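You operate a simulated robot arm through the tools that you are given. There is no shell and no other tool. Be economical: measure what you need, move in short steps, check, and stop when the job is done.

You run a simulated robot arm. Do the job below in one go: nothing can be reset, and whatever is moved stays where it is left.

## Task
Take the orange spacer block and put it on the bottom shelf of the nutrunner bench. Put the paint pen from the shelf of the control post on the front of the test box bench. Press the trolley lamp button to switch it on. Pull the warmer drawer open. The order of these instructions is free. What stands upright is to be set down upright.
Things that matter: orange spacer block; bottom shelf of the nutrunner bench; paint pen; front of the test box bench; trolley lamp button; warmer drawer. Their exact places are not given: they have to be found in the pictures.

Only the result counts: the job must be done as asked and must still hold three seconds after the hand-in. Knocking over, shifting, dropping, spilling or breaking anything else fails it.

## Robot
A 7-joint arm with a two-finger parallel gripper on a trunk, on a base that drives. Base frame: it is fixed to the floor where the robot stands at the start and does not move with it; the origin is under the middle of the robot, x ahead of it, y to its left, z up. Readings come in cm, degrees, newtons and seconds.
With the tool pointing down near the work surface it reaches from about 30 to 74 cm from the robot's upright axis, wherever it stands. Its first joint turns from -115.0 to 115.0 degrees. Places, roughly: bottom shelf of the nutrunner bench [-220, -140, 20]; front of the test box bench [-190, 20, 80]; trolley lamp button [50, -60, 130]; warmer drawer [-200, -820, 70]. Payload 3.91 kg.
The tool frame sits at the grasp point between the pads (the TCP): z along the fingers, y along the line on which they close. The tips reach 3 cm beyond it. Largest opening 11 cm; finger width 2, thickness 1; the body of the gripper, 4.8 by 11.2 cm, starts 5.5 cm behind the TCP.
Orientation is that of the tool frame in the base frame, as a unit quaternion [x, y, z, w]. With the fingers straight down and closing along the base's y, the tool's x points along the base's -x, its y along +y and its z along -z.

## Interface
- The arm moves only by the tool send_rows. Its argument "series" is a list that holds one entry, the list of rows, each a list of 7 numbers: the opening, from 0 (shut) to 1 (fully open), then the shift along the tool's x, y, z in units of 400 mm (1.0 is 400 mm), then the turn, a rotation vector about the tool's x, y, z in units of 120 degrees (1.0 is 120 degrees). In form: [[[grip, x, y, z, rx, ry, rz], ...]]. A call has 1 to 10 rows; each row is the pose to reach, as a shift and turn from the pose commanded when the call began, along the tool's axes at that moment. A call with a number of a shift or a turn outside -1 to 1 is refused whole. A row lasts 0.2 s, in which the tool goes at most 5 cm and 8.6 degrees; a call with a longer step from one row to the next is refused whole, and so is a gripper value outside its range. A pose out of reach is approached as far as the arm can. The call stops where the force on the tool passes 40 N (or 10 N more than at its start, if that is more) or the arm is blocked; 0.2 s more then pass. Each finger travels about 10.8 cm/s and halts on what it meets, pressing with about 39 N; the grip force reading is that of the motor and also rises with nothing between the fingers. The clock runs only during rows and for 0.2 s after the last one: add rows that repeat a pose to give the fingers time. The reply holds the time, the measured pose of the TCP, the force on the tool along the base axes, the opening and the grip force, in the units named above and with some noise.
- Cameras (640 x 400 px; columns grow to the right, rows downward): "scene" is now at [-0.32, 9.08, 178.3]; the picture's right is [-0.72, -0.69, 0.00], its down [-0.48, 0.50, -0.72] and it looks along [0.50, -0.52, -0.69] (base axes); focal length 266 px, centre (320, 200). "wrist" rides on the gripper at [7.2, 1.7, -10.3] in the tool frame; the picture's right is [-0.23, 0.97, 0.00], its down [-0.76, -0.18, -0.62] and it looks along [-0.61, -0.14, 0.78] (tool axes); focal length 222 px, centre (320, 200).
- camera(camera): a new picture of that camera. No time passes.
- slide_trunk(by): slides the trunk up (or, below 0, down) by that many cm; the arm and the scene camera ride with it, the base frame stays. It gives what a move gives, with no picture.
- base_move(legs): drives the robot by 1 to 6 legs, each [ahead, turn to the left] in cm and degrees, along the robot's own axes; the way and the turn of a leg run together, so that a leg with both is an arc; at most 150 cm and 180 degrees a leg. The arm and the cameras ride along, it lands a little off, and it stops where it bumps. It gives what a move gives.
- pan_tilt(pan, tilt): turns the head with the scene camera to pan (to the left, within 155 degrees either way) and tilt (down, from -29 to 69), counted from straight ahead of the robot. It gives what a move gives.
- locate(camera, pixels): there is no depth. For up to 12 entries [column, row, z] of the newest picture of that camera ("zoom" is the newest enlarged one), the place [x, y] in the base frame at which the ray of that pixel passes the height z, good to about 0.2 cm, but the place of the scene camera against the robot may be out by one fixed shift of up to 1.2 cm in any direction. No time passes.
- close_up(camera, box): a new picture of the part [left, top, right, bottom] of that camera's present view, enlarged. No time passes.
- close_job(): hands the job in; it is judged then, once.

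Go step by step. Measure first, check grasps and placings, and put right what went wrong. The budget is 110 turns and 98 pictures, counting those below and the enlarged ones. Unless the task says otherwise, let go and move clear before handing in.

The tools are called after "Emit:" by a JSON object that holds its "method" and its "body". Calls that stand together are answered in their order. send_rows: Moves the arm, as the interface text tells. Its arguments: {"type":"object","properties":{"series":{"type":"array"}},"required":["series"]} The other tools are called the same way: slide_trunk (by) slides the trunk up or down; base_move (legs) drives the base; pan_tilt (pan, tilt) turns the head that bears the scene camera; camera (camera) takes a picture; locate (camera, pixels) gives the place at which the rays of pixels pass given heights; close_up (camera, box) takes an enlarged picture of a part of a camera's view; close_job () hands the job in.

At the start:

```text
clock: 0.0
eef_pos: [35.7, -14.45, 141.95]
tool_rot: [-0.003, 1.0, 0.0, 0.0]
ft_force: [-1.3, -0.6, 0.6]
finger_gap: 10.97
finger_force: 0.1
trunk travel left (down, up): [-90.0, 9.0]
robot x, y, heading: [-0.12, 0.07, 0.3]
head pan, tilt: [-46.3, 43.9]
```

scene: 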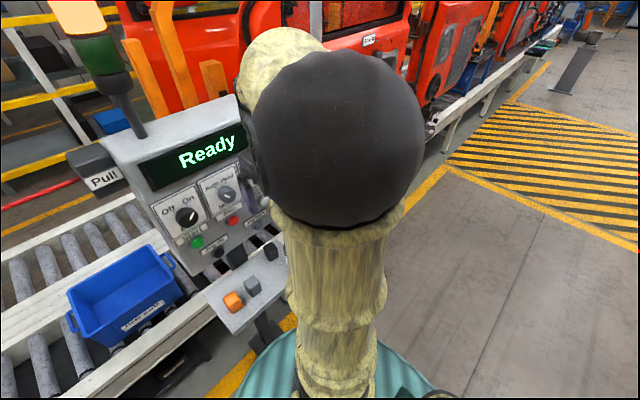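
wrist: 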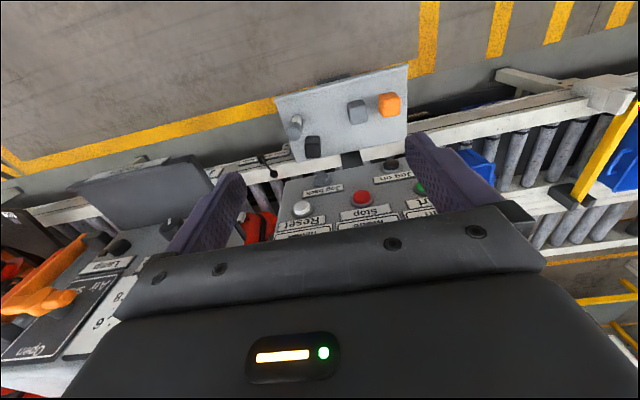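

The scene shows the control post with a small shelf holding an orange block (232,302), and the wrist view shows several items on it. I take enlarged views.

Emit:
{"method": "close_up", "body": {"camera": "scene", "box": [60, 80, 300, 340]}}

Emit:
{"method": "close_up", "body": {"camera": "wrist", "box": [220, 60, 460, 240]}}

Emit:
{"method": "close_up", "body": {"camera": "wrist", "box": [0, 150, 240, 370]}}

```text
1.54 times, centred on (180, 210) of scene
```

zoom: 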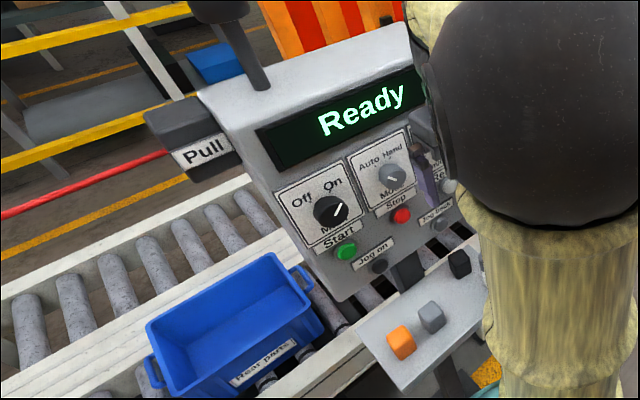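

```text
2.22 times, centred on (340, 150) of wrist
```

zoom: 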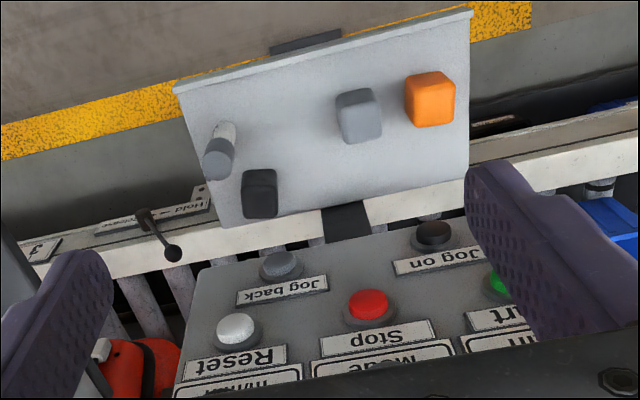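

```text
1.82 times, centred on (120, 260) of wrist
```

zoom: 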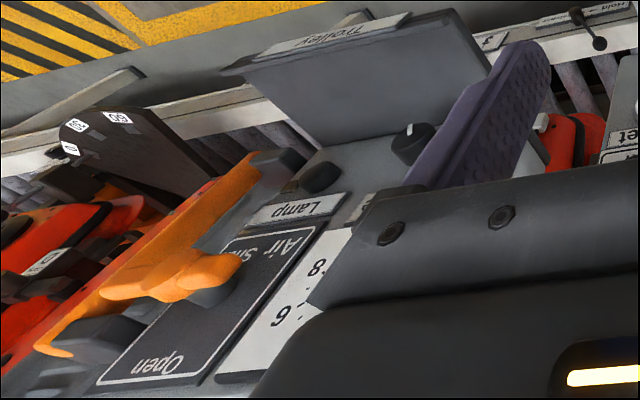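

The wrist zoom shows the pen standing at (220,150) beside a black block, and a "Lamp" panel at right. I pan the head right to see the trolley panel.

Emit:
{"method": "pan_tilt", "body": {"pan": -75, "tilt": 40}}

Emit:
{"method": "camera", "body": {"camera": "scene"}}

```text
clock: 0.9
eef_pos: [35.74, -14.55, 141.98]
tool_rot: [-0.003, 1.0, 0.0, 0.0]
ft_force: [0.0, -0.9, -0.1]
finger_gap: 11.01
finger_force: 0.1
trunk travel left (down, up): [-90.0, 9.0]
robot x, y, heading: [0.11, -0.18, 0.0]
head pan, tilt: [-75.0, 40.0]
```

```text
92 pictures are left
```

scene: 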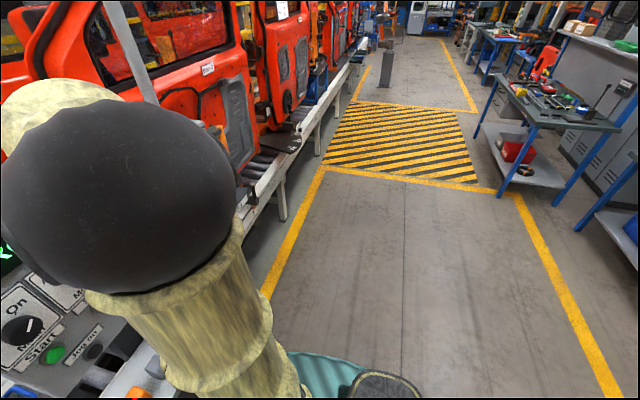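

The arm hides the panel. I locate shelf items from the wrist view and look at the region again from the wrist.

Emit:
{"method": "locate", "body": {"camera": "wrist", "pixels": [[389, 104, 93], [356, 112, 93], [312, 145, 93], [295, 126, 93], [389, 104, 100], [275, 100, 90.5], [408, 66, 90.5], [408, 130, 90.5], [300, 158, 90.5]]}}

Emit:
{"method": "send_rows", "body": {"series": [[[1, 0, 0.1, 0, 0, 0, 0], [1, 0, 0.2, 0, 0, 0, 0], [1, 0, 0.3, 0, 0, 0, 0], [1, 0, 0.4, 0, 0, 0, 0], [1, 0, 0.5, 0, 0, 0, 0], [1, 0, 0.6, 0, 0, 0, 0], [1, 0, 0.7, 0, 0, 0, 0], [1, 0, 0.7, 0, 0, 0, 0]]]}}

Emit:
{"method": "pan_tilt", "body": {"pan": -50, "tilt": 45}}

Emit:
{"method": "camera", "body": {"camera": "scene"}}

```text
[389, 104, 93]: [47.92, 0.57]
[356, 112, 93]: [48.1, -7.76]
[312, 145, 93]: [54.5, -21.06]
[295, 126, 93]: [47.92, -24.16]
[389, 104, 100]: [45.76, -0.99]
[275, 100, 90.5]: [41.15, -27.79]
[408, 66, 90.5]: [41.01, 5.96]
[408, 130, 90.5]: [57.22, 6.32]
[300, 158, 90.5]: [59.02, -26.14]
```

```text
clock: 2.7
eef_pos: [35.95, 13.72, 141.92]
tool_rot: [-0.002, 1.0, 0.0, 0.0]
ft_force: [-0.1, -0.9, -0.9]
finger_gap: 11.0
finger_force: 0.1
trunk travel left (down, up): [-90.0, 9.0]
robot x, y, heading: [-0.08, -0.11, 0.3]
head pan, tilt: [-75.0, 40.0]
```

```text
clock: 3.6
eef_pos: [36.07, 13.76, 141.83]
tool_rot: [-0.003, 1.0, 0.0, 0.001]
ft_force: [0.4, 0.5, 0.5]
finger_gap: 10.97
finger_force: 0.0
trunk travel left (down, up): [-90.0, 9.0]
robot x, y, heading: [-0.07, 0.16, 0.0]
head pan, tilt: [-50.0, 45.0]
```

```text
91 pictures are left
```

scene: 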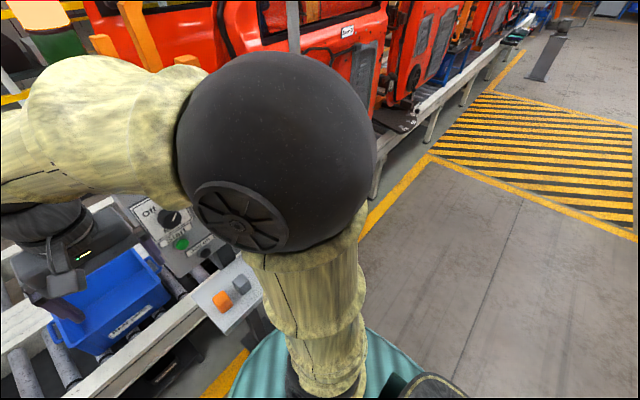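

The elbow now hides the view. I move the hand to the right to view the trolley panel with the wrist camera.

Emit:
{"method": "send_rows", "body": {"series": [[[1, 0, -0.12, 0, 0, 0, 0], [1, 0, -0.24, 0, 0, 0, 0], [1, 0, -0.36, 0, 0, 0, 0], [1, 0, -0.48, 0, 0, 0, 0], [1, 0, -0.6, 0, 0, 0, 0], [1, 0, -0.72, 0, 0, 0, 0], [1, 0, -0.84, 0, 0, 0, 0], [1, 0, -0.96, 0, 0, 0, 0], [1, 0, -0.96, 0, 0, 0, 0]]]}}

Emit:
{"method": "send_rows", "body": {"series": [[[1, 0.1, -0.1, 0, 0, 0, 0], [1, 0.2, -0.2, 0, 0, 0, 0], [1, 0.25, -0.3, 0, 0, 0, 0], [1, 0.25, -0.4, 0, 0, 0, 0], [1, 0.25, -0.5, 0, 0, 0, 0], [1, 0.25, -0.5, 0, 0, 0, 0]]]}}

Emit:
{"method": "camera", "body": {"camera": "wrist"}}

Emit:
{"method": "camera", "body": {"camera": "scene"}}

```text
clock: 5.6
eef_pos: [35.5, -24.94, 141.92]
tool_rot: [-0.003, 1.0, -0.001, 0.0]
ft_force: [-0.3, 1.2, -1.1]
finger_gap: 10.99
finger_force: 0.1
trunk travel left (down, up): [-90.0, 9.0]
robot x, y, heading: [0.07, -0.29, 0.1]
head pan, tilt: [-50.0, 45.0]
```

```text
refused: row 1 steps farther than a row can; nothing moved
```

```text
90 pictures are left
```

wrist: 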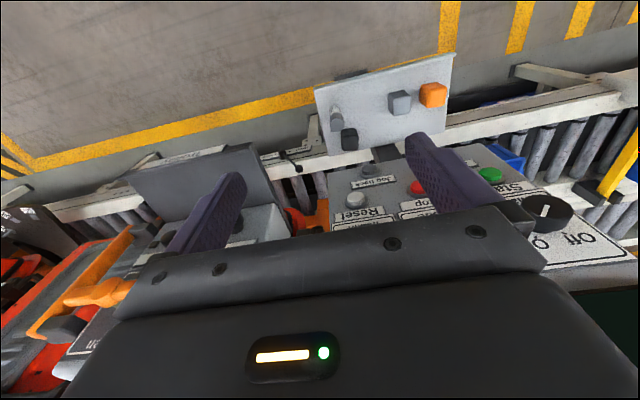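

```text
89 pictures are left
```

scene: 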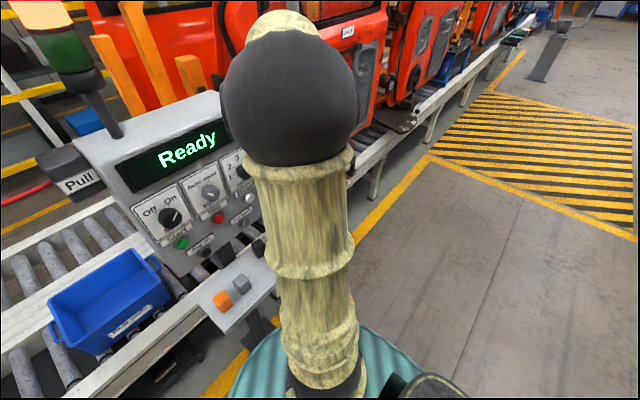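

The trolley panel is hidden by the elbow. I back off 40 cm and look with the head.

Emit:
{"method": "base_move", "body": {"legs": [[-40, 0]]}}

Emit:
{"method": "pan_tilt", "body": {"pan": -20, "tilt": 30}}

Emit:
{"method": "camera", "body": {"camera": "scene"}}

Emit:
{"method": "camera", "body": {"camera": "wrist"}}

```text
clock: 8.1
eef_pos: [-3.78, -24.95, 142.05]
tool_rot: [-0.004, 1.0, 0.0, 0.0]
ft_force: [-0.1, -0.3, -0.3]
finger_gap: 11.0
finger_force: 0.0
trunk travel left (down, up): [-90.0, 9.0]
robot x, y, heading: [-39.37, -0.26, 0.3]
head pan, tilt: [-50.0, 45.0]
```

```text
clock: 9.0
eef_pos: [-3.81, -25.0, 141.95]
tool_rot: [-0.004, 1.0, 0.0, 0.0]
ft_force: [0.5, 0.4, 0.9]
finger_gap: 11.0
finger_force: 0.1
trunk travel left (down, up): [-90.0, 9.0]
robot x, y, heading: [-39.78, -0.04, 0.6]
head pan, tilt: [-20.0, 30.0]
```

```text
88 pictures are left
```

scene: 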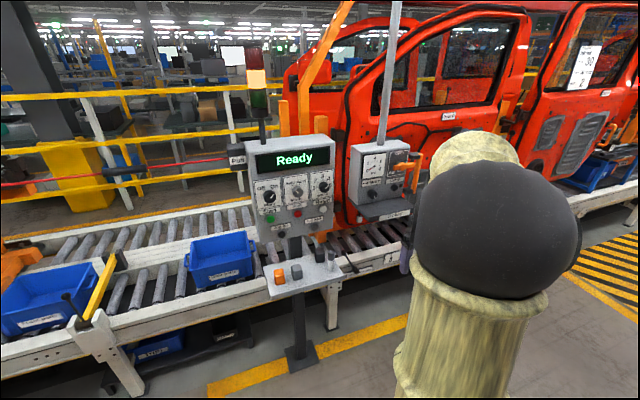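

```text
87 pictures are left
```

wrist: 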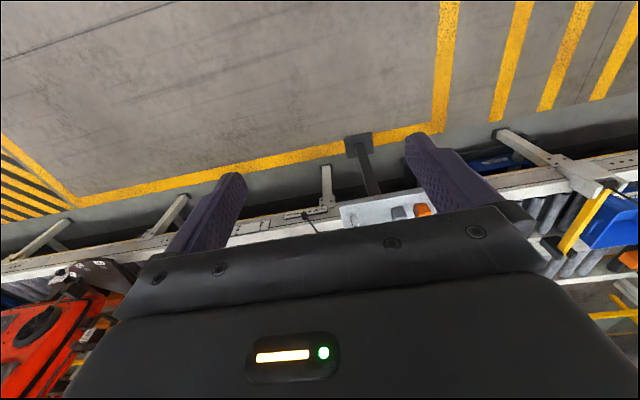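

Emit:
{"method": "close_up", "body": {"camera": "scene", "box": [330, 120, 450, 220]}}

Emit:
{"method": "close_up", "body": {"camera": "scene", "box": [230, 210, 370, 300]}}

```text
4.00 times, centred on (390, 170) of scene
```

zoom: 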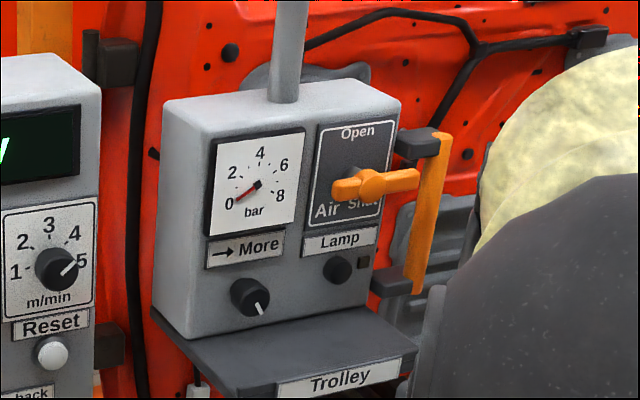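

```text
4.44 times, centred on (300, 255) of scene
```

zoom: 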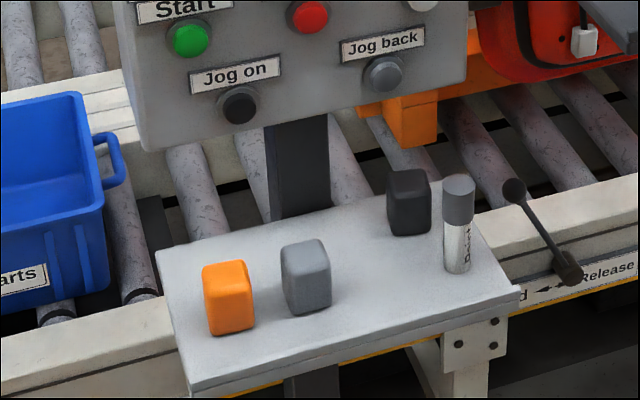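

The lamp button is at scene pixel (394.5,187), under the "Lamp" label. I locate it at several heights to intersect with the earlier wrist ray, plus the panel's corners and shelf items.

Emit:
{"method": "locate", "body": {"camera": "scene", "pixels": [[394.5, 187, 134], [394.5, 187, 130], [394.5, 187, 126], [394.5, 187, 122], [280, 283, 90.5], [289, 280, 90.5], [331, 269, 90.5], [335, 272, 90.5], [335, 252, 104], [365, 148, 150], [352, 203, 122]]}}

```text
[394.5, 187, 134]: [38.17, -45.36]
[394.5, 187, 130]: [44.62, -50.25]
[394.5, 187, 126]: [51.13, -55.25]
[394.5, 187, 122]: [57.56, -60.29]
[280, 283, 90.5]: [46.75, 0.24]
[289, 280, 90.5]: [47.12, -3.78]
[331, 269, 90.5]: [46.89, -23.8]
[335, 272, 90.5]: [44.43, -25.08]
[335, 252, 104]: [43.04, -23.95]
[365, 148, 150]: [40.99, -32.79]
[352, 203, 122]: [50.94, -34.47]
```

The lamp button intersects at about [50, -54, 127]. I drive to stand in front of the trolley panel.

Emit:
{"method": "base_move", "body": {"legs": [[0, -90], [50, 0], [0, 90], [20, 0]]}}

Emit:
{"method": "pan_tilt", "body": {"pan": 10, "tilt": 35}}

Emit:
{"method": "camera", "body": {"camera": "scene"}}

Emit:
{"method": "camera", "body": {"camera": "wrist"}}

```text
clock: 20.6
eef_pos: [18.72, -73.89, 141.93]
tool_rot: [-0.01, 1.0, 0.0, 0.0]
ft_force: [-0.1, 0.5, 0.8]
finger_gap: 10.97
finger_force: 0.0
trunk travel left (down, up): [-90.0, 9.0]
robot x, y, heading: [-17.35, -49.67, 1.1]
head pan, tilt: [-20.0, 30.0]
```

```text
clock: 21.6
eef_pos: [18.56, -73.92, 141.91]
tool_rot: [-0.01, 1.0, 0.001, 0.0]
ft_force: [0.3, -0.2, 0.6]
finger_gap: 11.04
finger_force: 0.3
trunk travel left (down, up): [-90.0, 9.0]
robot x, y, heading: [-17.44, -49.46, 0.7]
head pan, tilt: [10.0, 35.0]
```

```text
84 pictures are left
```

scene: 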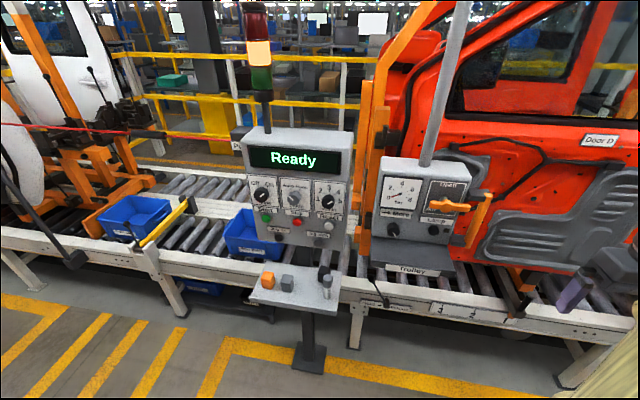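

```text
83 pictures are left
```

wrist: 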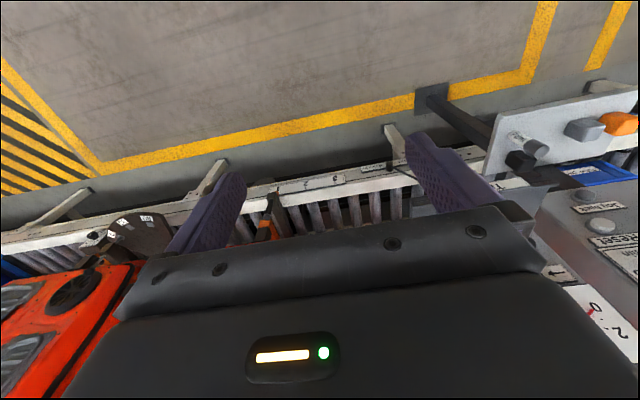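

Emit:
{"method": "close_up", "body": {"camera": "scene", "box": [360, 140, 510, 290]}}

```text
2.67 times, centred on (435, 215) of scene
```

zoom: 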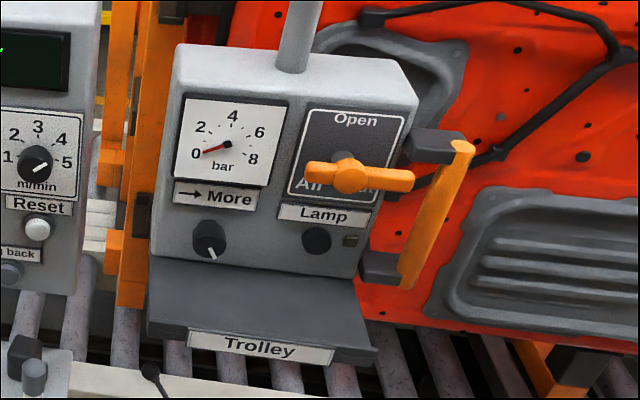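

The lamp button is at zoom pixel (317,240). I locate it and the panel/shelf edges for triangulation.

Emit:
{"method": "locate", "body": {"camera": "zoom", "pixels": [[317, 240, 130], [317, 240, 127], [317, 240, 124], [150, 253, 122], [150, 253, 126], [174, 88, 150], [174, 88, 146], [418, 103, 146], [260, 348, 122], [260, 348, 118], [362, 278, 122], [345, 175, 135]]}}

```text
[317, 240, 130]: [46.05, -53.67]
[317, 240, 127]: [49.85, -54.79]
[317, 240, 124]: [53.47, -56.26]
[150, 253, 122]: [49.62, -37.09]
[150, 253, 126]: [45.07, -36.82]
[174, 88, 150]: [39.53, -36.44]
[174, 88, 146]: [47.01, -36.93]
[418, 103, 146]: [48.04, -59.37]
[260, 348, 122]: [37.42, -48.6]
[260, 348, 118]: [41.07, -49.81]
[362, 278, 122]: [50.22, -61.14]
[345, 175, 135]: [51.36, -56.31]
```

The two scene views intersect the lamp button at about [51, -55, 126]; a shelf juts out below and a valve handle above. I shut the fingers, and pitch the tool to 25° below horizontal in front of it.

Emit:
{"method": "send_rows", "body": {"series": [[[0, -0.02, 0.058, 0.025, 0, -0.068, 0], [0, -0.04, 0.117, 0.05, 0, -0.136, 0], [0, -0.06, 0.175, 0.075, 0, -0.204, 0], [0, -0.08, 0.234, 0.1, 0, -0.272, 0], [0, -0.1, 0.292, 0.125, 0, -0.34, 0], [0, -0.12, 0.351, 0.15, 0, -0.408, 0], [0, -0.14, 0.409, 0.175, 0, -0.476, 0], [0, -0.16, 0.4675, 0.2, 0, -0.542, 0], [0, -0.16, 0.4675, 0.2, 0, -0.542, 0]]]}}

Emit:
{"method": "camera", "body": {"camera": "wrist"}}

Emit:
{"method": "camera", "body": {"camera": "scene"}}

```text
clock: 23.6
eef_pos: [29.83, -56.95, 137.52]
tool_rot: [-0.009, 0.843, 0.006, 0.538]
ft_force: [0.5, 0.4, 0.4]
finger_gap: 0.0
finger_force: 37.9
out of reach, approached as far as the arm can: row 7, 8, 9
trunk travel left (down, up): [-90.0, 9.0]
robot x, y, heading: [-17.63, -49.47, 1.0]
head pan, tilt: [10.0, 35.0]
```

```text
81 pictures are left
```

wrist: 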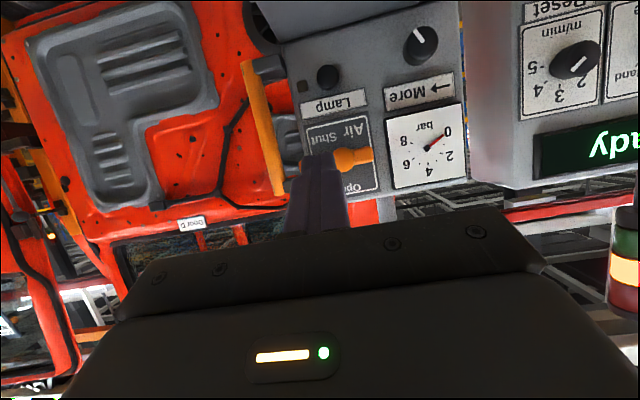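

```text
80 pictures are left
```

scene: 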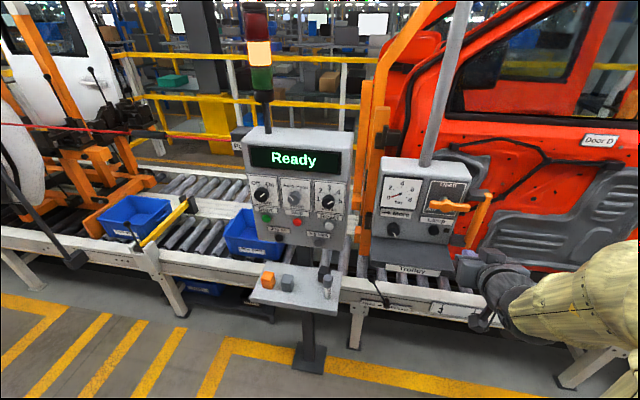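

Orientation is right. I cross the wrist ray of the button at (327,78) with the earlier estimate.

Emit:
{"method": "locate", "body": {"camera": "wrist", "pixels": [[327, 78, 128], [327, 78, 127], [327, 78, 126], [327, 78, 125], [303, 86, 126], [270, 65, 132], [365, 155, 136], [365, 155, 140]]}}

Emit:
{"method": "close_up", "body": {"camera": "wrist", "box": [240, 0, 480, 190]}}

```text
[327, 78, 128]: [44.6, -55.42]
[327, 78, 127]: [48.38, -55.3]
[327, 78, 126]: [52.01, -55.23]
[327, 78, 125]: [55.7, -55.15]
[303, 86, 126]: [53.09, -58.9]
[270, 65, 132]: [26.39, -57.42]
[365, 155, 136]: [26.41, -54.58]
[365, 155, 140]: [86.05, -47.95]
```

```text
2.11 times, centred on (360, 95) of wrist
```

zoom: 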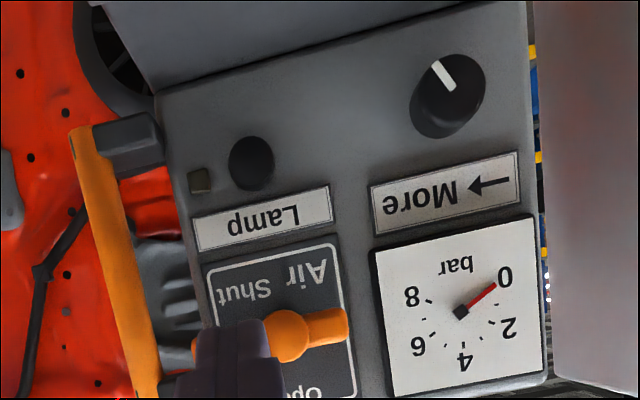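

The wrist ray confirms the button at about [51.3, -55.3, 126.2]. I make a small forward step first, as the commanded and measured poses may differ.

Emit:
{"method": "send_rows", "body": {"series": [[[0, -0.05, 0, 0.1, 0, 0, 0], [0, -0.1, 0, 0.2, 0, 0, 0], [0, -0.1, 0, 0.2, 0, 0, 0]]]}}

```text
clock: 24.4
eef_pos: [38.46, -56.96, 137.92]
tool_rot: [-0.008, 0.843, 0.005, 0.537]
ft_force: [-0.4, 0.0, 0.1]
finger_gap: 0.0
finger_force: 37.7
trunk travel left (down, up): [-90.0, 9.0]
robot x, y, heading: [-17.54, -49.04, 0.9]
head pan, tilt: [10.0, 35.0]
```

Shift is relative to the measured pose. I now line up on the press axis.

Emit:
{"method": "send_rows", "body": {"series": [[[0, 0.064, 0.02, 0.058, 0, 0, 0], [0, 0.128, 0.04, 0.116, 0, 0, 0], [0, 0.128, 0.04, 0.116, 0, 0, 0]]]}}

Emit:
{"method": "camera", "body": {"camera": "wrist"}}

Emit:
{"method": "close_up", "body": {"camera": "scene", "box": [360, 140, 510, 290]}}

```text
clock: 25.2
eef_pos: [40.5, -55.09, 131.16]
tool_rot: [-0.009, 0.843, 0.006, 0.538]
ft_force: [0.2, 0.0, -0.8]
finger_gap: 0.02
finger_force: 37.6
trunk travel left (down, up): [-90.0, 9.0]
robot x, y, heading: [-17.22, -49.76, 1.0]
head pan, tilt: [10.0, 35.0]
```

```text
78 pictures are left
```

wrist: 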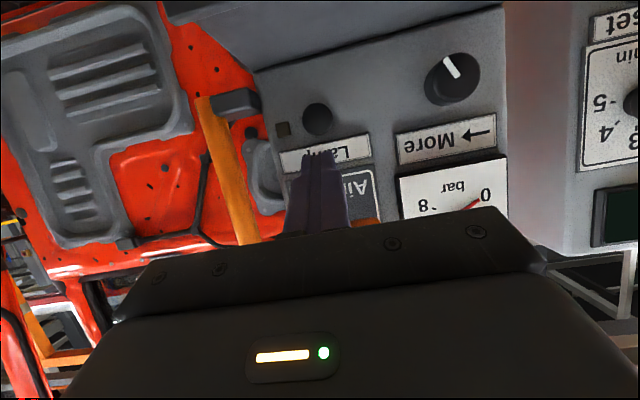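

```text
2.67 times, centred on (435, 215) of scene
```

zoom: 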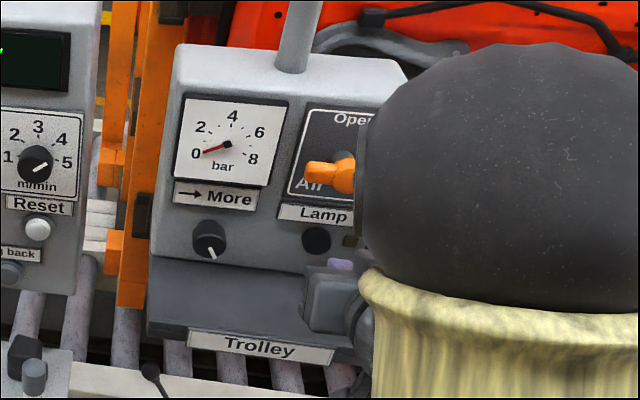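

The fingers line up with the button (317,118 in the wrist view). I advance in fine steps along the tool axis.

Emit:
{"method": "send_rows", "body": {"series": [[[0, 0, 0, 0.08, 0, 0, 0], [0, 0, 0, 0.15, 0, 0, 0], [0, 0, 0, 0.18, 0, 0, 0], [0, 0, 0, 0.195, 0, 0, 0], [0, 0, 0, 0.21, 0, 0, 0], [0, 0, 0, 0.22, 0, 0, 0]]]}}

Emit:
{"method": "close_up", "body": {"camera": "wrist", "box": [200, 60, 440, 240]}}

```text
clock: 26.6
eef_pos: [48.27, -55.05, 127.51]
tool_rot: [-0.009, 0.843, 0.005, 0.539]
ft_force: [-14.6, 0.4, 0.6]
finger_gap: 0.0
finger_force: 37.6
trunk travel left (down, up): [-90.0, 9.0]
robot x, y, heading: [-17.62, -49.45, 1.1]
head pan, tilt: [10.0, 35.0]
```

```text
2.22 times, centred on (320, 150) of wrist
```

zoom: 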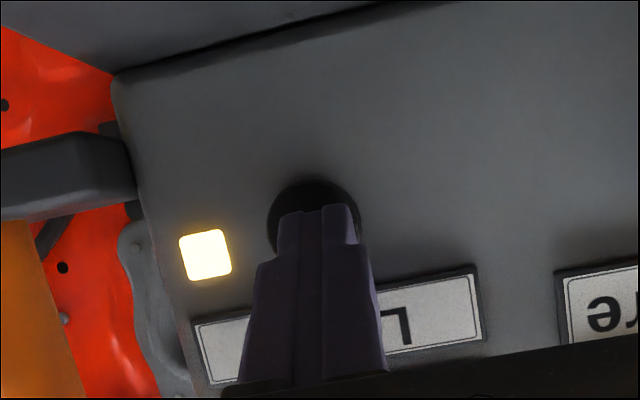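

The indicator lights up at zoom (206,254). I retract straight back and check that it stays lit.

Emit:
{"method": "send_rows", "body": {"series": [[[0, 0, 0, -0.1, 0, 0, 0], [0, 0, 0, -0.2, 0, 0, 0], [0, -0.05, 0, -0.3, 0, 0, 0], [0, -0.08, 0, -0.4, 0, 0, 0], [0, -0.08, 0, -0.4, 0, 0, 0]]]}}

Emit:
{"method": "close_up", "body": {"camera": "scene", "box": [360, 140, 510, 290]}}

```text
clock: 27.8
eef_pos: [35.62, -55.32, 137.07]
tool_rot: [-0.01, 0.843, 0.007, 0.537]
ft_force: [0.4, -0.2, 0.6]
finger_gap: 0.0
finger_force: 37.5
trunk travel left (down, up): [-90.0, 9.0]
robot x, y, heading: [-17.34, -49.41, 1.0]
head pan, tilt: [10.0, 35.0]
```

```text
2.67 times, centred on (435, 215) of scene
```

zoom: 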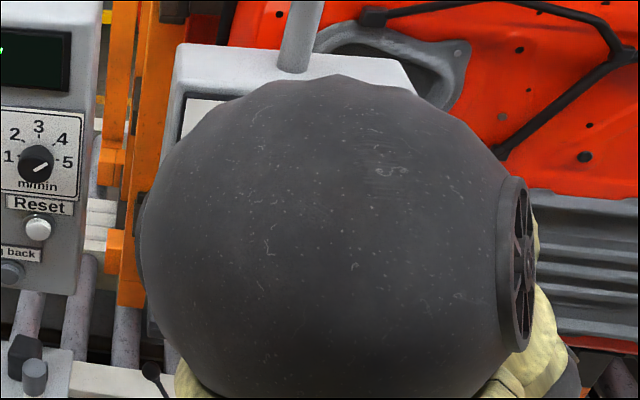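

The elbow blocks the view; I back off, check the lamp with the wrist camera, then restore the tool to pointing down.

Emit:
{"method": "base_move", "body": {"legs": [[-15, 0]]}}

Emit:
{"method": "close_up", "body": {"camera": "wrist", "box": [160, 0, 480, 200]}}

Emit:
{"method": "send_rows", "body": {"series": [[[0, 0, 0, 0, 0, 0.068, 0], [0.3, 0, 0, 0, 0, 0.136, 0], [0.6, 0, 0, 0, 0, 0.204, 0], [1, 0, 0, 0, 0, 0.272, 0], [1, 0, 0, 0, 0, 0.34, 0], [1, 0, 0, 0, 0, 0.408, 0], [1, 0, 0, 0, 0, 0.476, 0], [1, 0, 0, 0, 0, 0.542, 0], [1, 0, 0, 0, 0, 0.542, 0]]]}}

```text
clock: 29.2
eef_pos: [20.05, -55.52, 137.14]
tool_rot: [-0.01, 0.843, 0.006, 0.538]
ft_force: [-0.8, 0.4, -0.4]
finger_gap: 0.02
finger_force: 38.3
trunk travel left (down, up): [-90.0, 9.0]
robot x, y, heading: [-32.72, -49.76, 1.0]
head pan, tilt: [10.0, 35.0]
```

```text
2.00 times, centred on (320, 100) of wrist
```

zoom: 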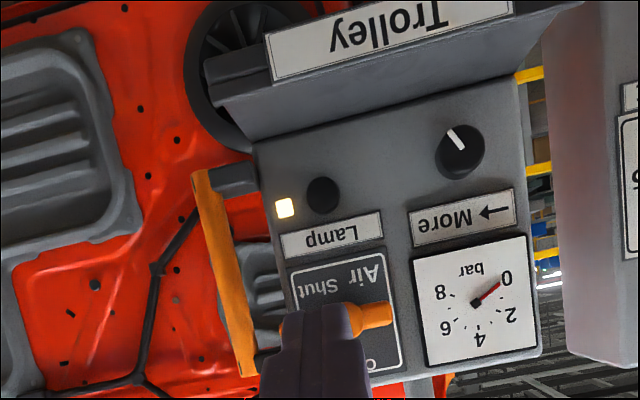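

```text
clock: 31.2
eef_pos: [20.16, -55.47, 137.03]
tool_rot: [-0.011, 1.0, 0.001, -0.001]
ft_force: [-0.3, -0.3, 0.9]
finger_gap: 11.0
finger_force: 0.1
trunk travel left (down, up): [-90.0, 9.0]
robot x, y, heading: [-32.7, -49.55, 0.9]
head pan, tilt: [10.0, 35.0]
```

The lamp stays lit. Next I drive in front of the control post's shelf to measure the pen and the block.

Emit:
{"method": "base_move", "body": {"legs": [[0, 90], [32, 0], [0, -90], [14, 0]]}}

Emit:
{"method": "pan_tilt", "body": {"pan": 10, "tilt": 45}}

Emit:
{"method": "camera", "body": {"camera": "scene"}}

Emit:
{"method": "camera", "body": {"camera": "wrist"}}

```text
clock: 41.8
eef_pos: [34.29, -23.2, 137.08]
tool_rot: [-0.014, 1.0, 0.0, 0.0]
ft_force: [-0.1, 0.1, -0.2]
finger_gap: 10.99
finger_force: 0.1
trunk travel left (down, up): [-90.0, 9.0]
robot x, y, heading: [-18.77, -17.78, 1.6]
head pan, tilt: [10.0, 35.0]
```

```text
clock: 42.5
eef_pos: [34.38, -23.27, 137.19]
tool_rot: [-0.015, 1.0, 0.0, 0.0]
ft_force: [-0.9, -0.1, 0.6]
finger_gap: 10.98
finger_force: 0.1
trunk travel left (down, up): [-90.0, 9.0]
robot x, y, heading: [-18.73, -17.92, 1.5]
head pan, tilt: [10.0, 45.0]
```

```text
73 pictures are left
```

scene: 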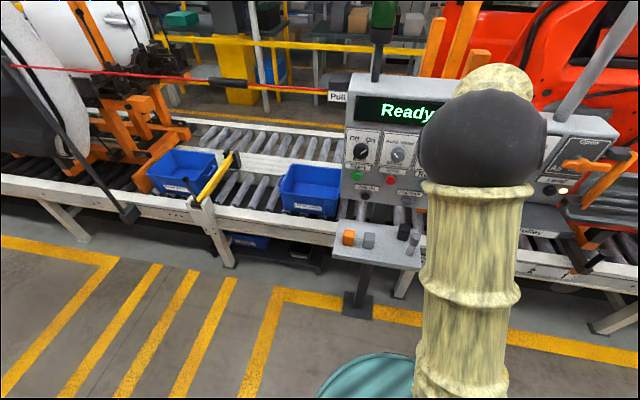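

```text
72 pictures are left
```

wrist: 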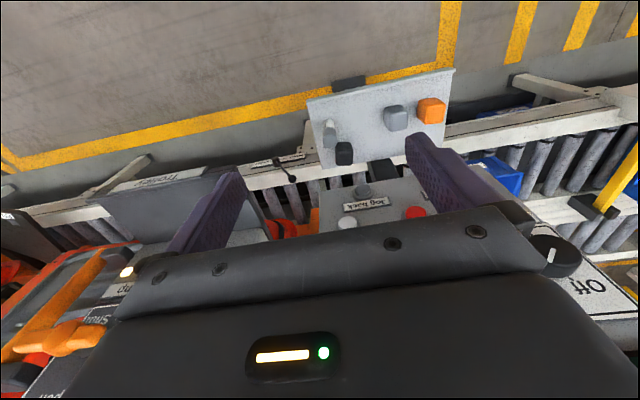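

Emit:
{"method": "close_up", "body": {"camera": "wrist", "box": [300, 60, 460, 180]}}

Emit:
{"method": "close_up", "body": {"camera": "scene", "box": [320, 200, 440, 280]}}

```text
3.33 times, centred on (380, 120) of wrist
```

zoom: 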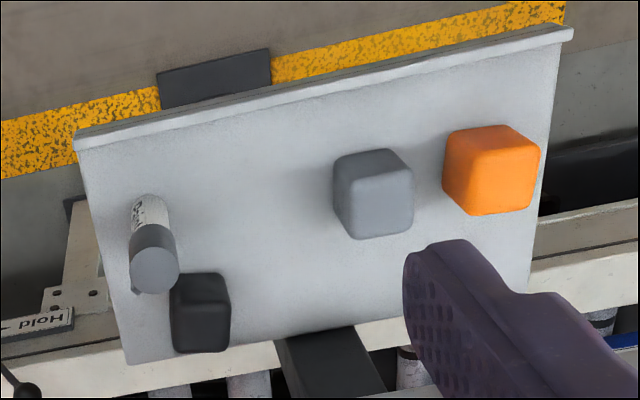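

```text
5.00 times, centred on (380, 240) of scene
```

zoom: 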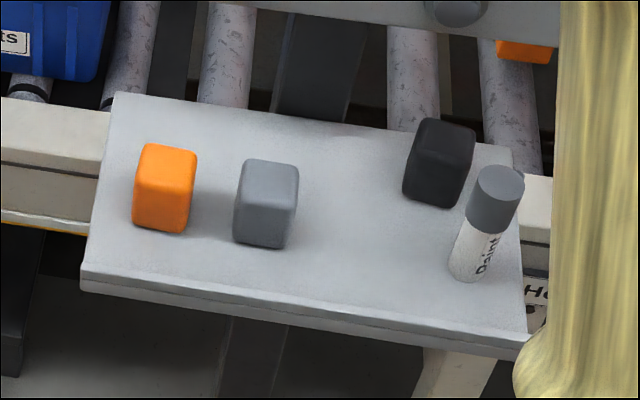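

Pen and block are clear in both zooms. I locate matching points in both cameras to get heights.

Emit:
{"method": "locate", "body": {"camera": "wrist", "pixels": [[328.4, 120, 90.5], [328.4, 120, 95], [330.8, 141, 100], [330.8, 141, 105], [307.4, 100.5, 90.5], [307.4, 100.5, 95], [429, 121, 95], [429, 121, 98], [441, 121, 97], [445, 108, 97], [422, 115, 97]]}}

Emit:
{"method": "locate", "body": {"camera": "zoom", "pixels": [[467, 270, 90.5], [467, 270, 95], [499, 183, 100], [499, 183, 105], [525, 345, 90.5], [525, 345, 95], [138, 148, 95], [138, 148, 98], [195, 154, 97], [133, 220, 90.5], [185, 232, 90.5]]}}

```text
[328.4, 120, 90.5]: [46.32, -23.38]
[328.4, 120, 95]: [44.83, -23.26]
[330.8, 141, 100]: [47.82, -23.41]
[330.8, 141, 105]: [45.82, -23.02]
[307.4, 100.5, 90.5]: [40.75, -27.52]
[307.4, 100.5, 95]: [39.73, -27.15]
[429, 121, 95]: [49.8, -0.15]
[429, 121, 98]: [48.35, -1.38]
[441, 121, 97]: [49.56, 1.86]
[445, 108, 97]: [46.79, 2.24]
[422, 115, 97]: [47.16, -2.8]
```

```text
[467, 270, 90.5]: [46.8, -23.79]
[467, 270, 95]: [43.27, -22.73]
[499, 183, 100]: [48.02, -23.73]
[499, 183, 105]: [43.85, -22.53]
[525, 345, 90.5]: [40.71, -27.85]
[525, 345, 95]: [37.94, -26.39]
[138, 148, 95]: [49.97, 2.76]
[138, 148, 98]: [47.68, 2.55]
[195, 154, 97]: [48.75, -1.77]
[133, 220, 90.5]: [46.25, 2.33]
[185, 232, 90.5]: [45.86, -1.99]
```

The shelf is at z 90.5; pen at about [46.6,-23.5], top z≈102; orange block about [48, 0.2], top ≈96.5. I pitch the tool to 45° and descend in front of the pen.

Emit:
{"method": "send_rows", "body": {"series": [[[0.7, 0, 0, 0.08, 0, -0.063, 0], [0.7, 0, 0, 0.16, 0, -0.125, 0], [0.7, 0, 0, 0.24, 0, -0.188, 0], [0.7, 0, 0, 0.32, 0, -0.25, 0], [0.7, 0, 0, 0.4, 0, -0.313, 0], [0.7, 0, 0, 0.48, 0, -0.375, 0], [0.7, -0.06, 0, 0.58, 0, -0.375, 0], [0.7, -0.09, 0, 0.68, 0, -0.375, 0], [0.7, -0.09, 0, 0.75, 0, -0.375, 0], [0.7, -0.09, 0, 0.75, 0, -0.375, 0]]]}}

Emit:
{"method": "camera", "body": {"camera": "wrist"}}

```text
clock: 44.7
eef_pos: [37.74, -22.97, 107.0]
tool_rot: [-0.013, 0.923, 0.005, 0.383]
ft_force: [-0.4, -0.2, 0.5]
finger_gap: 7.7
finger_force: 0.0
trunk travel left (down, up): [-90.0, 9.0]
robot x, y, heading: [-18.49, -17.7, 1.6]
head pan, tilt: [10.0, 45.0]
```

```text
69 pictures are left
```

wrist: 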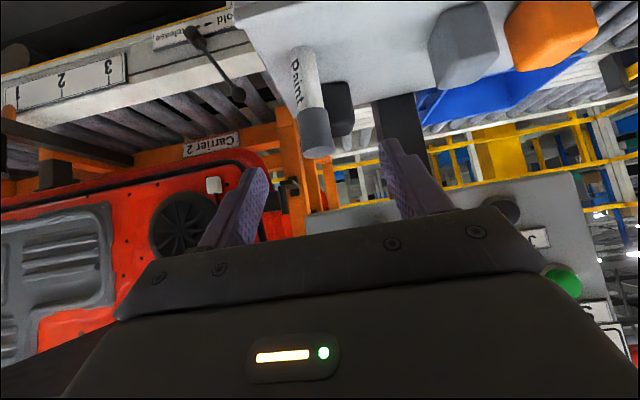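

Pose reached. I locate the pen's base and cap centre in this close view.

Emit:
{"method": "locate", "body": {"camera": "wrist", "pixels": [[304, 52, 90.5], [314, 110, 98], [317, 142, 102], [300, 112, 98], [328, 107, 98]]}}

```text
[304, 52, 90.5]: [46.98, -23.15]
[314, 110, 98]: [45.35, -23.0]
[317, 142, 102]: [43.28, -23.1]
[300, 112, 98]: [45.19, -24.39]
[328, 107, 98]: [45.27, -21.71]
```

Pen axis at about [46.8,-23.1]. I advance to straddle it, then close.

Emit:
{"method": "send_rows", "body": {"series": [[[0.7, 0.006, -0.003, 0.11, 0, 0, 0], [0.7, 0.012, -0.006, 0.22, 0, 0, 0], [0.7, 0.018, -0.01, 0.3, 0, 0, 0], [0.7, 0.018, -0.01, 0.335, 0, 0, 0], [0.7, 0.018, -0.01, 0.335, 0, 0, 0], [0.4, 0.018, -0.01, 0.335, 0, 0, 0], [0.2, 0.018, -0.01, 0.335, 0, 0, 0], [0, 0.018, -0.01, 0.335, 0, 0, 0], [0, 0.018, -0.01, 0.335, 0, 0, 0]]]}}

Emit:
{"method": "camera", "body": {"camera": "wrist"}}

```text
clock: 46.7
eef_pos: [46.88, -23.01, 97.01]
tool_rot: [-0.014, 0.924, 0.006, 0.383]
ft_force: [-0.3, -0.8, 0.0]
finger_gap: 2.94
finger_force: 39.1
trunk travel left (down, up): [-90.0, 9.0]
robot x, y, heading: [-18.84, -17.77, 1.4]
head pan, tilt: [10.0, 45.0]
```

```text
68 pictures are left
```

wrist: 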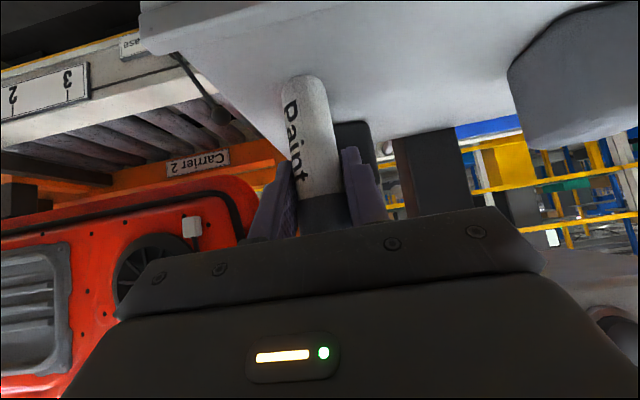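

The pen is held (gap 2.94). I lift straight up 12 cm, then back off and turn around towards the test box bench.

Emit:
{"method": "send_rows", "body": {"series": [[[0, -0.03, 0, -0.03, 0, 0, 0], [0, -0.1, 0, -0.1, 0, 0, 0], [0, -0.17, 0, -0.17, 0, 0, 0], [0, -0.24, 0, -0.24, 0, 0, 0], [0, -0.24, 0, -0.24, 0, 0, 0]]]}}

Emit:
{"method": "base_move", "body": {"legs": [[-35, 0]]}}

Emit:
{"method": "camera", "body": {"camera": "scene"}}

Emit:
{"method": "pan_tilt", "body": {"pan": 155, "tilt": 35}}

Emit:
{"method": "camera", "body": {"camera": "scene"}}

```text
clock: 47.9
eef_pos: [46.88, -23.22, 110.55]
tool_rot: [-0.012, 0.924, 0.004, 0.381]
ft_force: [-0.2, 0.6, 0.8]
finger_gap: 2.94
finger_force: 38.7
trunk travel left (down, up): [-90.0, 9.0]
robot x, y, heading: [-18.73, -17.55, 1.5]
head pan, tilt: [10.0, 45.0]
```

```text
clock: 50.1
eef_pos: [12.36, -24.06, 110.68]
tool_rot: [-0.014, 0.923, 0.006, 0.384]
ft_force: [-0.2, 0.9, -0.1]
finger_gap: 2.92
finger_force: 39.0
trunk travel left (down, up): [-90.0, 9.0]
robot x, y, heading: [-53.35, -18.51, 1.5]
head pan, tilt: [10.0, 45.0]
```

```text
67 pictures are left
```

scene: 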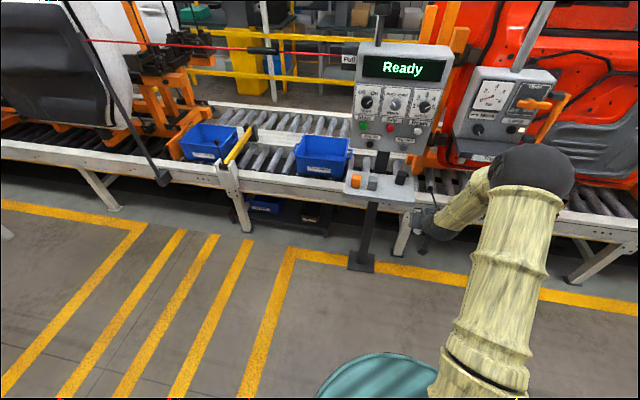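

```text
clock: 52.4
eef_pos: [12.63, -24.02, 110.67]
tool_rot: [-0.015, 0.924, 0.006, 0.382]
ft_force: [1.3, 0.1, -0.4]
finger_gap: 2.99
finger_force: 38.8
trunk travel left (down, up): [-90.0, 9.0]
robot x, y, heading: [-53.01, -18.87, 1.3]
head pan, tilt: [154.7, 35.0]
```

```text
66 pictures are left
```

scene: 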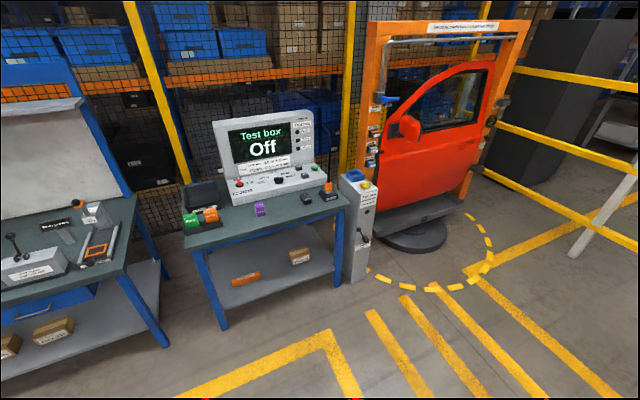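

The test box bench is seen with its front edge from (187,248) to (345,200). I locate the bench top points.

Emit:
{"method": "locate", "body": {"camera": "scene", "pixels": [[187, 246, 80], [348, 203, 80], [260, 225, 80], [258, 212, 80], [232, 200, 80], [315, 185, 80], [180, 190, 80], [125, 275, 80], [345, 280, 0], [220, 330, 0], [290, 222, 80], [345, 175, 110]]}}

Emit:
{"method": "close_up", "body": {"camera": "scene", "box": [160, 100, 400, 260]}}

Emit:
{"method": "close_up", "body": {"camera": "scene", "box": [0, 60, 240, 360]}}

```text
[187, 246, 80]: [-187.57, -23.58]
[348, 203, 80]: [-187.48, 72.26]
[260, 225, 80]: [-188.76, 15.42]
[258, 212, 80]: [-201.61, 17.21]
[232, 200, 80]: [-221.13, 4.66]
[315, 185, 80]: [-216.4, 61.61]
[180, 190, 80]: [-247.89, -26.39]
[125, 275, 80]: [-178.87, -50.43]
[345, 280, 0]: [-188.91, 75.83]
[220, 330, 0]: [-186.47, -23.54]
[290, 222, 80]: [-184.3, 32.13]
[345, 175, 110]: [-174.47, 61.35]
```

```text
2.50 times, centred on (280, 180) of scene
```

zoom: 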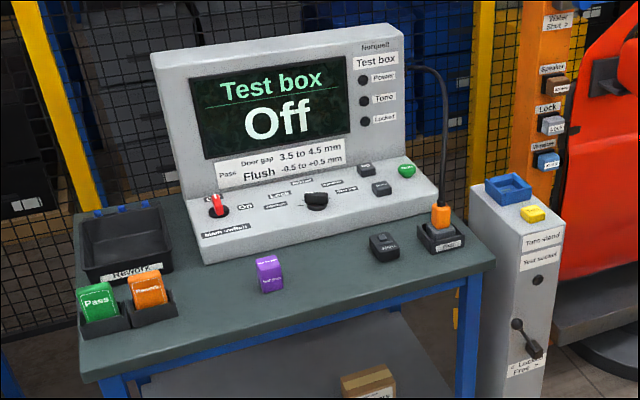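

```text
1.33 times, centred on (120, 210) of scene
```

zoom: 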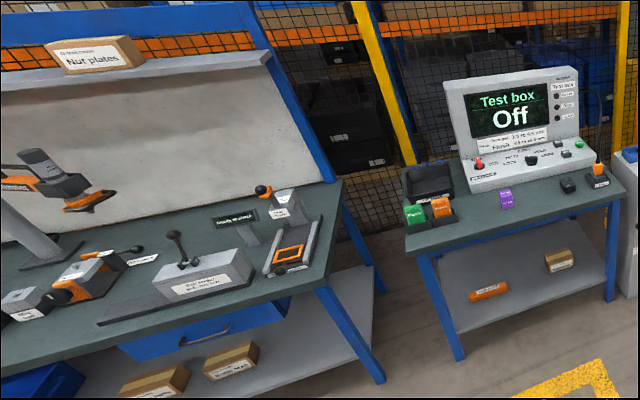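

The bench top's front strip is free around [-194, 32] between the purple stamp and the black box. I drive round to face it.

Emit:
{"method": "base_move", "body": {"legs": [[0, 89], [44, 0], [0, 89.5], [65, 0]]}}

Emit:
{"method": "pan_tilt", "body": {"pan": 10, "tilt": 45}}

Emit:
{"method": "camera", "body": {"camera": "scene"}}

Emit:
{"method": "camera", "body": {"camera": "wrist"}}

```text
clock: 65.9
eef_pos: [-184.23, 32.96, 110.64]
tool_rot: [0.924, 0.001, -0.383, 0.0]
ft_force: [-1.0, 0.1, -0.7]
finger_gap: 2.93
finger_force: 38.9
trunk travel left (down, up): [-90.0, 9.0]
robot x, y, heading: [-118.81, 25.51, 179.8]
head pan, tilt: [154.7, 35.0]
```

```text
clock: 68.2
eef_pos: [-184.1, 32.9, 110.54]
tool_rot: [0.924, 0.001, -0.382, 0.0]
ft_force: [0.6, -0.1, -0.4]
finger_gap: 2.96
finger_force: 38.8
trunk travel left (down, up): [-90.0, 9.0]
robot x, y, heading: [-118.91, 25.86, 179.5]
head pan, tilt: [10.0, 45.0]
```

```text
63 pictures are left
```

scene: 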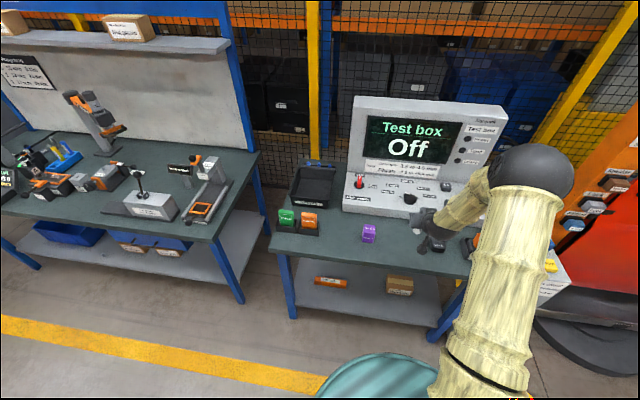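

```text
62 pictures are left
```

wrist: 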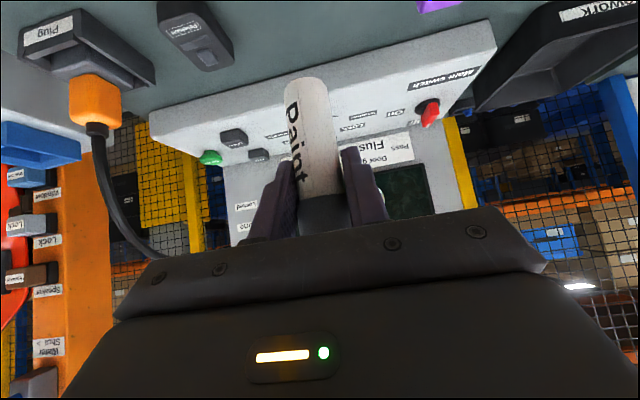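

The pen hangs over the bench front. I check the bench top height with matched points in both views.

Emit:
{"method": "close_up", "body": {"camera": "scene", "box": [260, 160, 500, 310]}}

Emit:
{"method": "close_up", "body": {"camera": "wrist", "box": [0, 0, 480, 200]}}

```text
2.67 times, centred on (380, 235) of scene
```

zoom: 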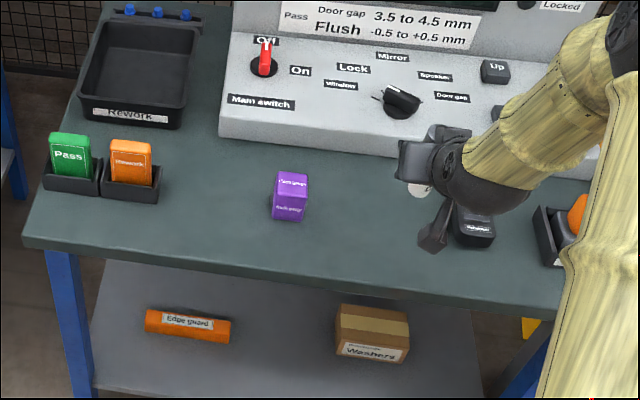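

```text
1.33 times, centred on (240, 100) of wrist
```

zoom: 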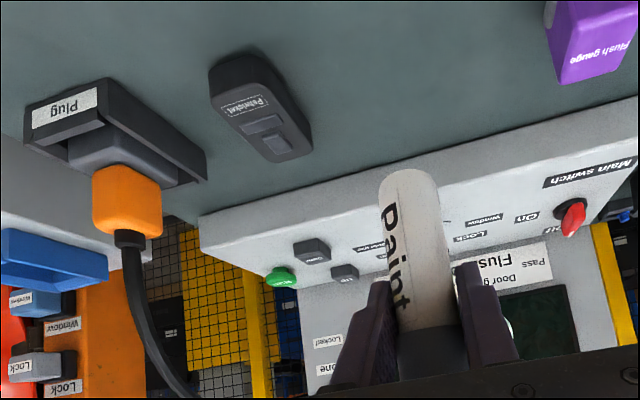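

Emit:
{"method": "locate", "body": {"camera": "zoom", "pixels": [[210, 95, 80], [210, 95, 76], [275, 160, 80], [275, 160, 76], [200, 220, 80], [400, 165, 80], [545, 65, 80], [545, 65, 76], [638, 100, 80]]}}

Emit:
{"method": "locate", "body": {"camera": "scene", "pixels": [[432, 245, 80], [432, 245, 76], [438, 252, 80], [343, 211, 80], [343, 211, 76], [364, 241.5, 80], [364, 241.5, 76], [374, 242, 80], [374, 242, 76], [420, 270, 80], [420, 273, 76]]}}

```text
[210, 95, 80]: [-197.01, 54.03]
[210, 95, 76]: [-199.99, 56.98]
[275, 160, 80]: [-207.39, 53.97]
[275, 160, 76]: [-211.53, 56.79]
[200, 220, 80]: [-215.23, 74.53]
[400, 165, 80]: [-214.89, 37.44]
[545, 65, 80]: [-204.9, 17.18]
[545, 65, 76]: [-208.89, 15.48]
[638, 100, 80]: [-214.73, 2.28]
```

```text
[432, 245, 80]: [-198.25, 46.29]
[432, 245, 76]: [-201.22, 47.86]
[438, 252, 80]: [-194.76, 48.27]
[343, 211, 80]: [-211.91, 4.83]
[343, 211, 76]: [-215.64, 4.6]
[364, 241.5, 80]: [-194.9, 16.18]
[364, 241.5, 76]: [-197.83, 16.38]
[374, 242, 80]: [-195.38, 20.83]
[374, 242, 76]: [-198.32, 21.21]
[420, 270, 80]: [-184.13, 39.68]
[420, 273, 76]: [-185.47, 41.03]
```

Height estimates disagree slightly, so I descend carefully and use contact. First down to about z 97.5 at x≈-193.5.

Emit:
{"method": "send_rows", "body": {"series": [[[0, 0.015, 0, 0.1, 0, 0, 0], [0, 0.03, 0, 0.2, 0, 0, 0], [0, 0.045, 0, 0.3, 0, 0, 0], [0, 0.062, 0, 0.398, 0, 0, 0], [0, 0.062, 0, 0.398, 0, 0, 0]]]}}

Emit:
{"method": "close_up", "body": {"camera": "scene", "box": [320, 180, 500, 300]}}

Emit:
{"method": "camera", "body": {"camera": "wrist"}}

```text
clock: 69.4
eef_pos: [-193.63, 32.98, 97.8]
tool_rot: [0.924, 0.001, -0.383, 0.001]
ft_force: [0.1, 0.2, 0.0]
finger_gap: 2.94
finger_force: 38.7
trunk travel left (down, up): [-90.0, 9.0]
robot x, y, heading: [-118.96, 26.09, 179.9]
head pan, tilt: [10.0, 45.0]
```

```text
3.33 times, centred on (410, 240) of scene
```

zoom: 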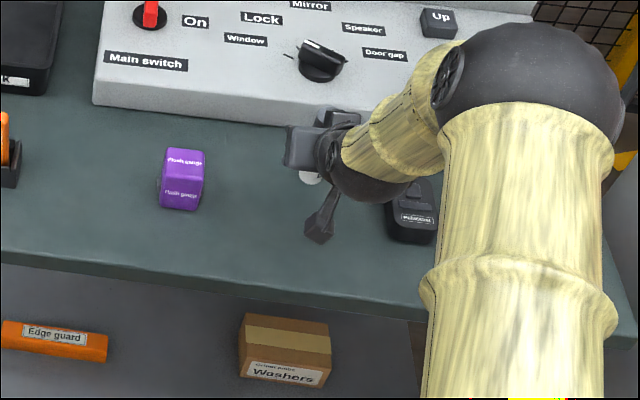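

```text
58 pictures are left
```

wrist: 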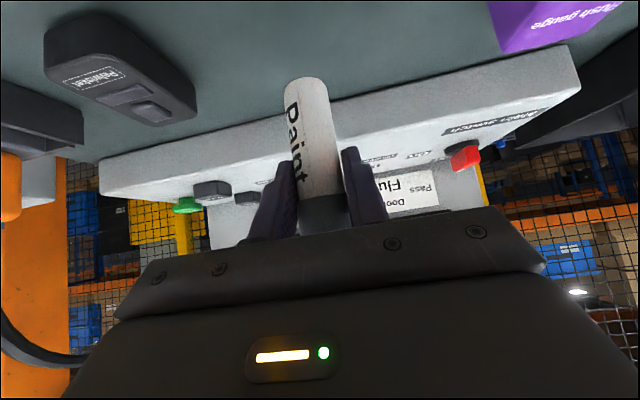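

Emit:
{"method": "locate", "body": {"camera": "wrist", "pixels": [[230, 134, 80], [230, 134, 85], [569, 48, 80], [569, 48, 85], [305, 82, 80], [100, 163, 80], [100, 163, 85]]}}

Emit:
{"method": "locate", "body": {"camera": "zoom", "pixels": [[94, 104, 80], [94, 104, 85], [210, 283, 80], [400, 308, 80], [187, 210, 80]]}}

```text
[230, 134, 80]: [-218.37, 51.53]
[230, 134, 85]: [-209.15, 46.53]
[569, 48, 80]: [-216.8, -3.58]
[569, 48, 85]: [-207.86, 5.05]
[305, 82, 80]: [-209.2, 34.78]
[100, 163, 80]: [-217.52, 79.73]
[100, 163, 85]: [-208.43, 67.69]
```

```text
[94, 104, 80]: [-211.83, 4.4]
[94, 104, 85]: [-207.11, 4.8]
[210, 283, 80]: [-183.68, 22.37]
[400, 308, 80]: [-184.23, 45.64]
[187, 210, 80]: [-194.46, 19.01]
```

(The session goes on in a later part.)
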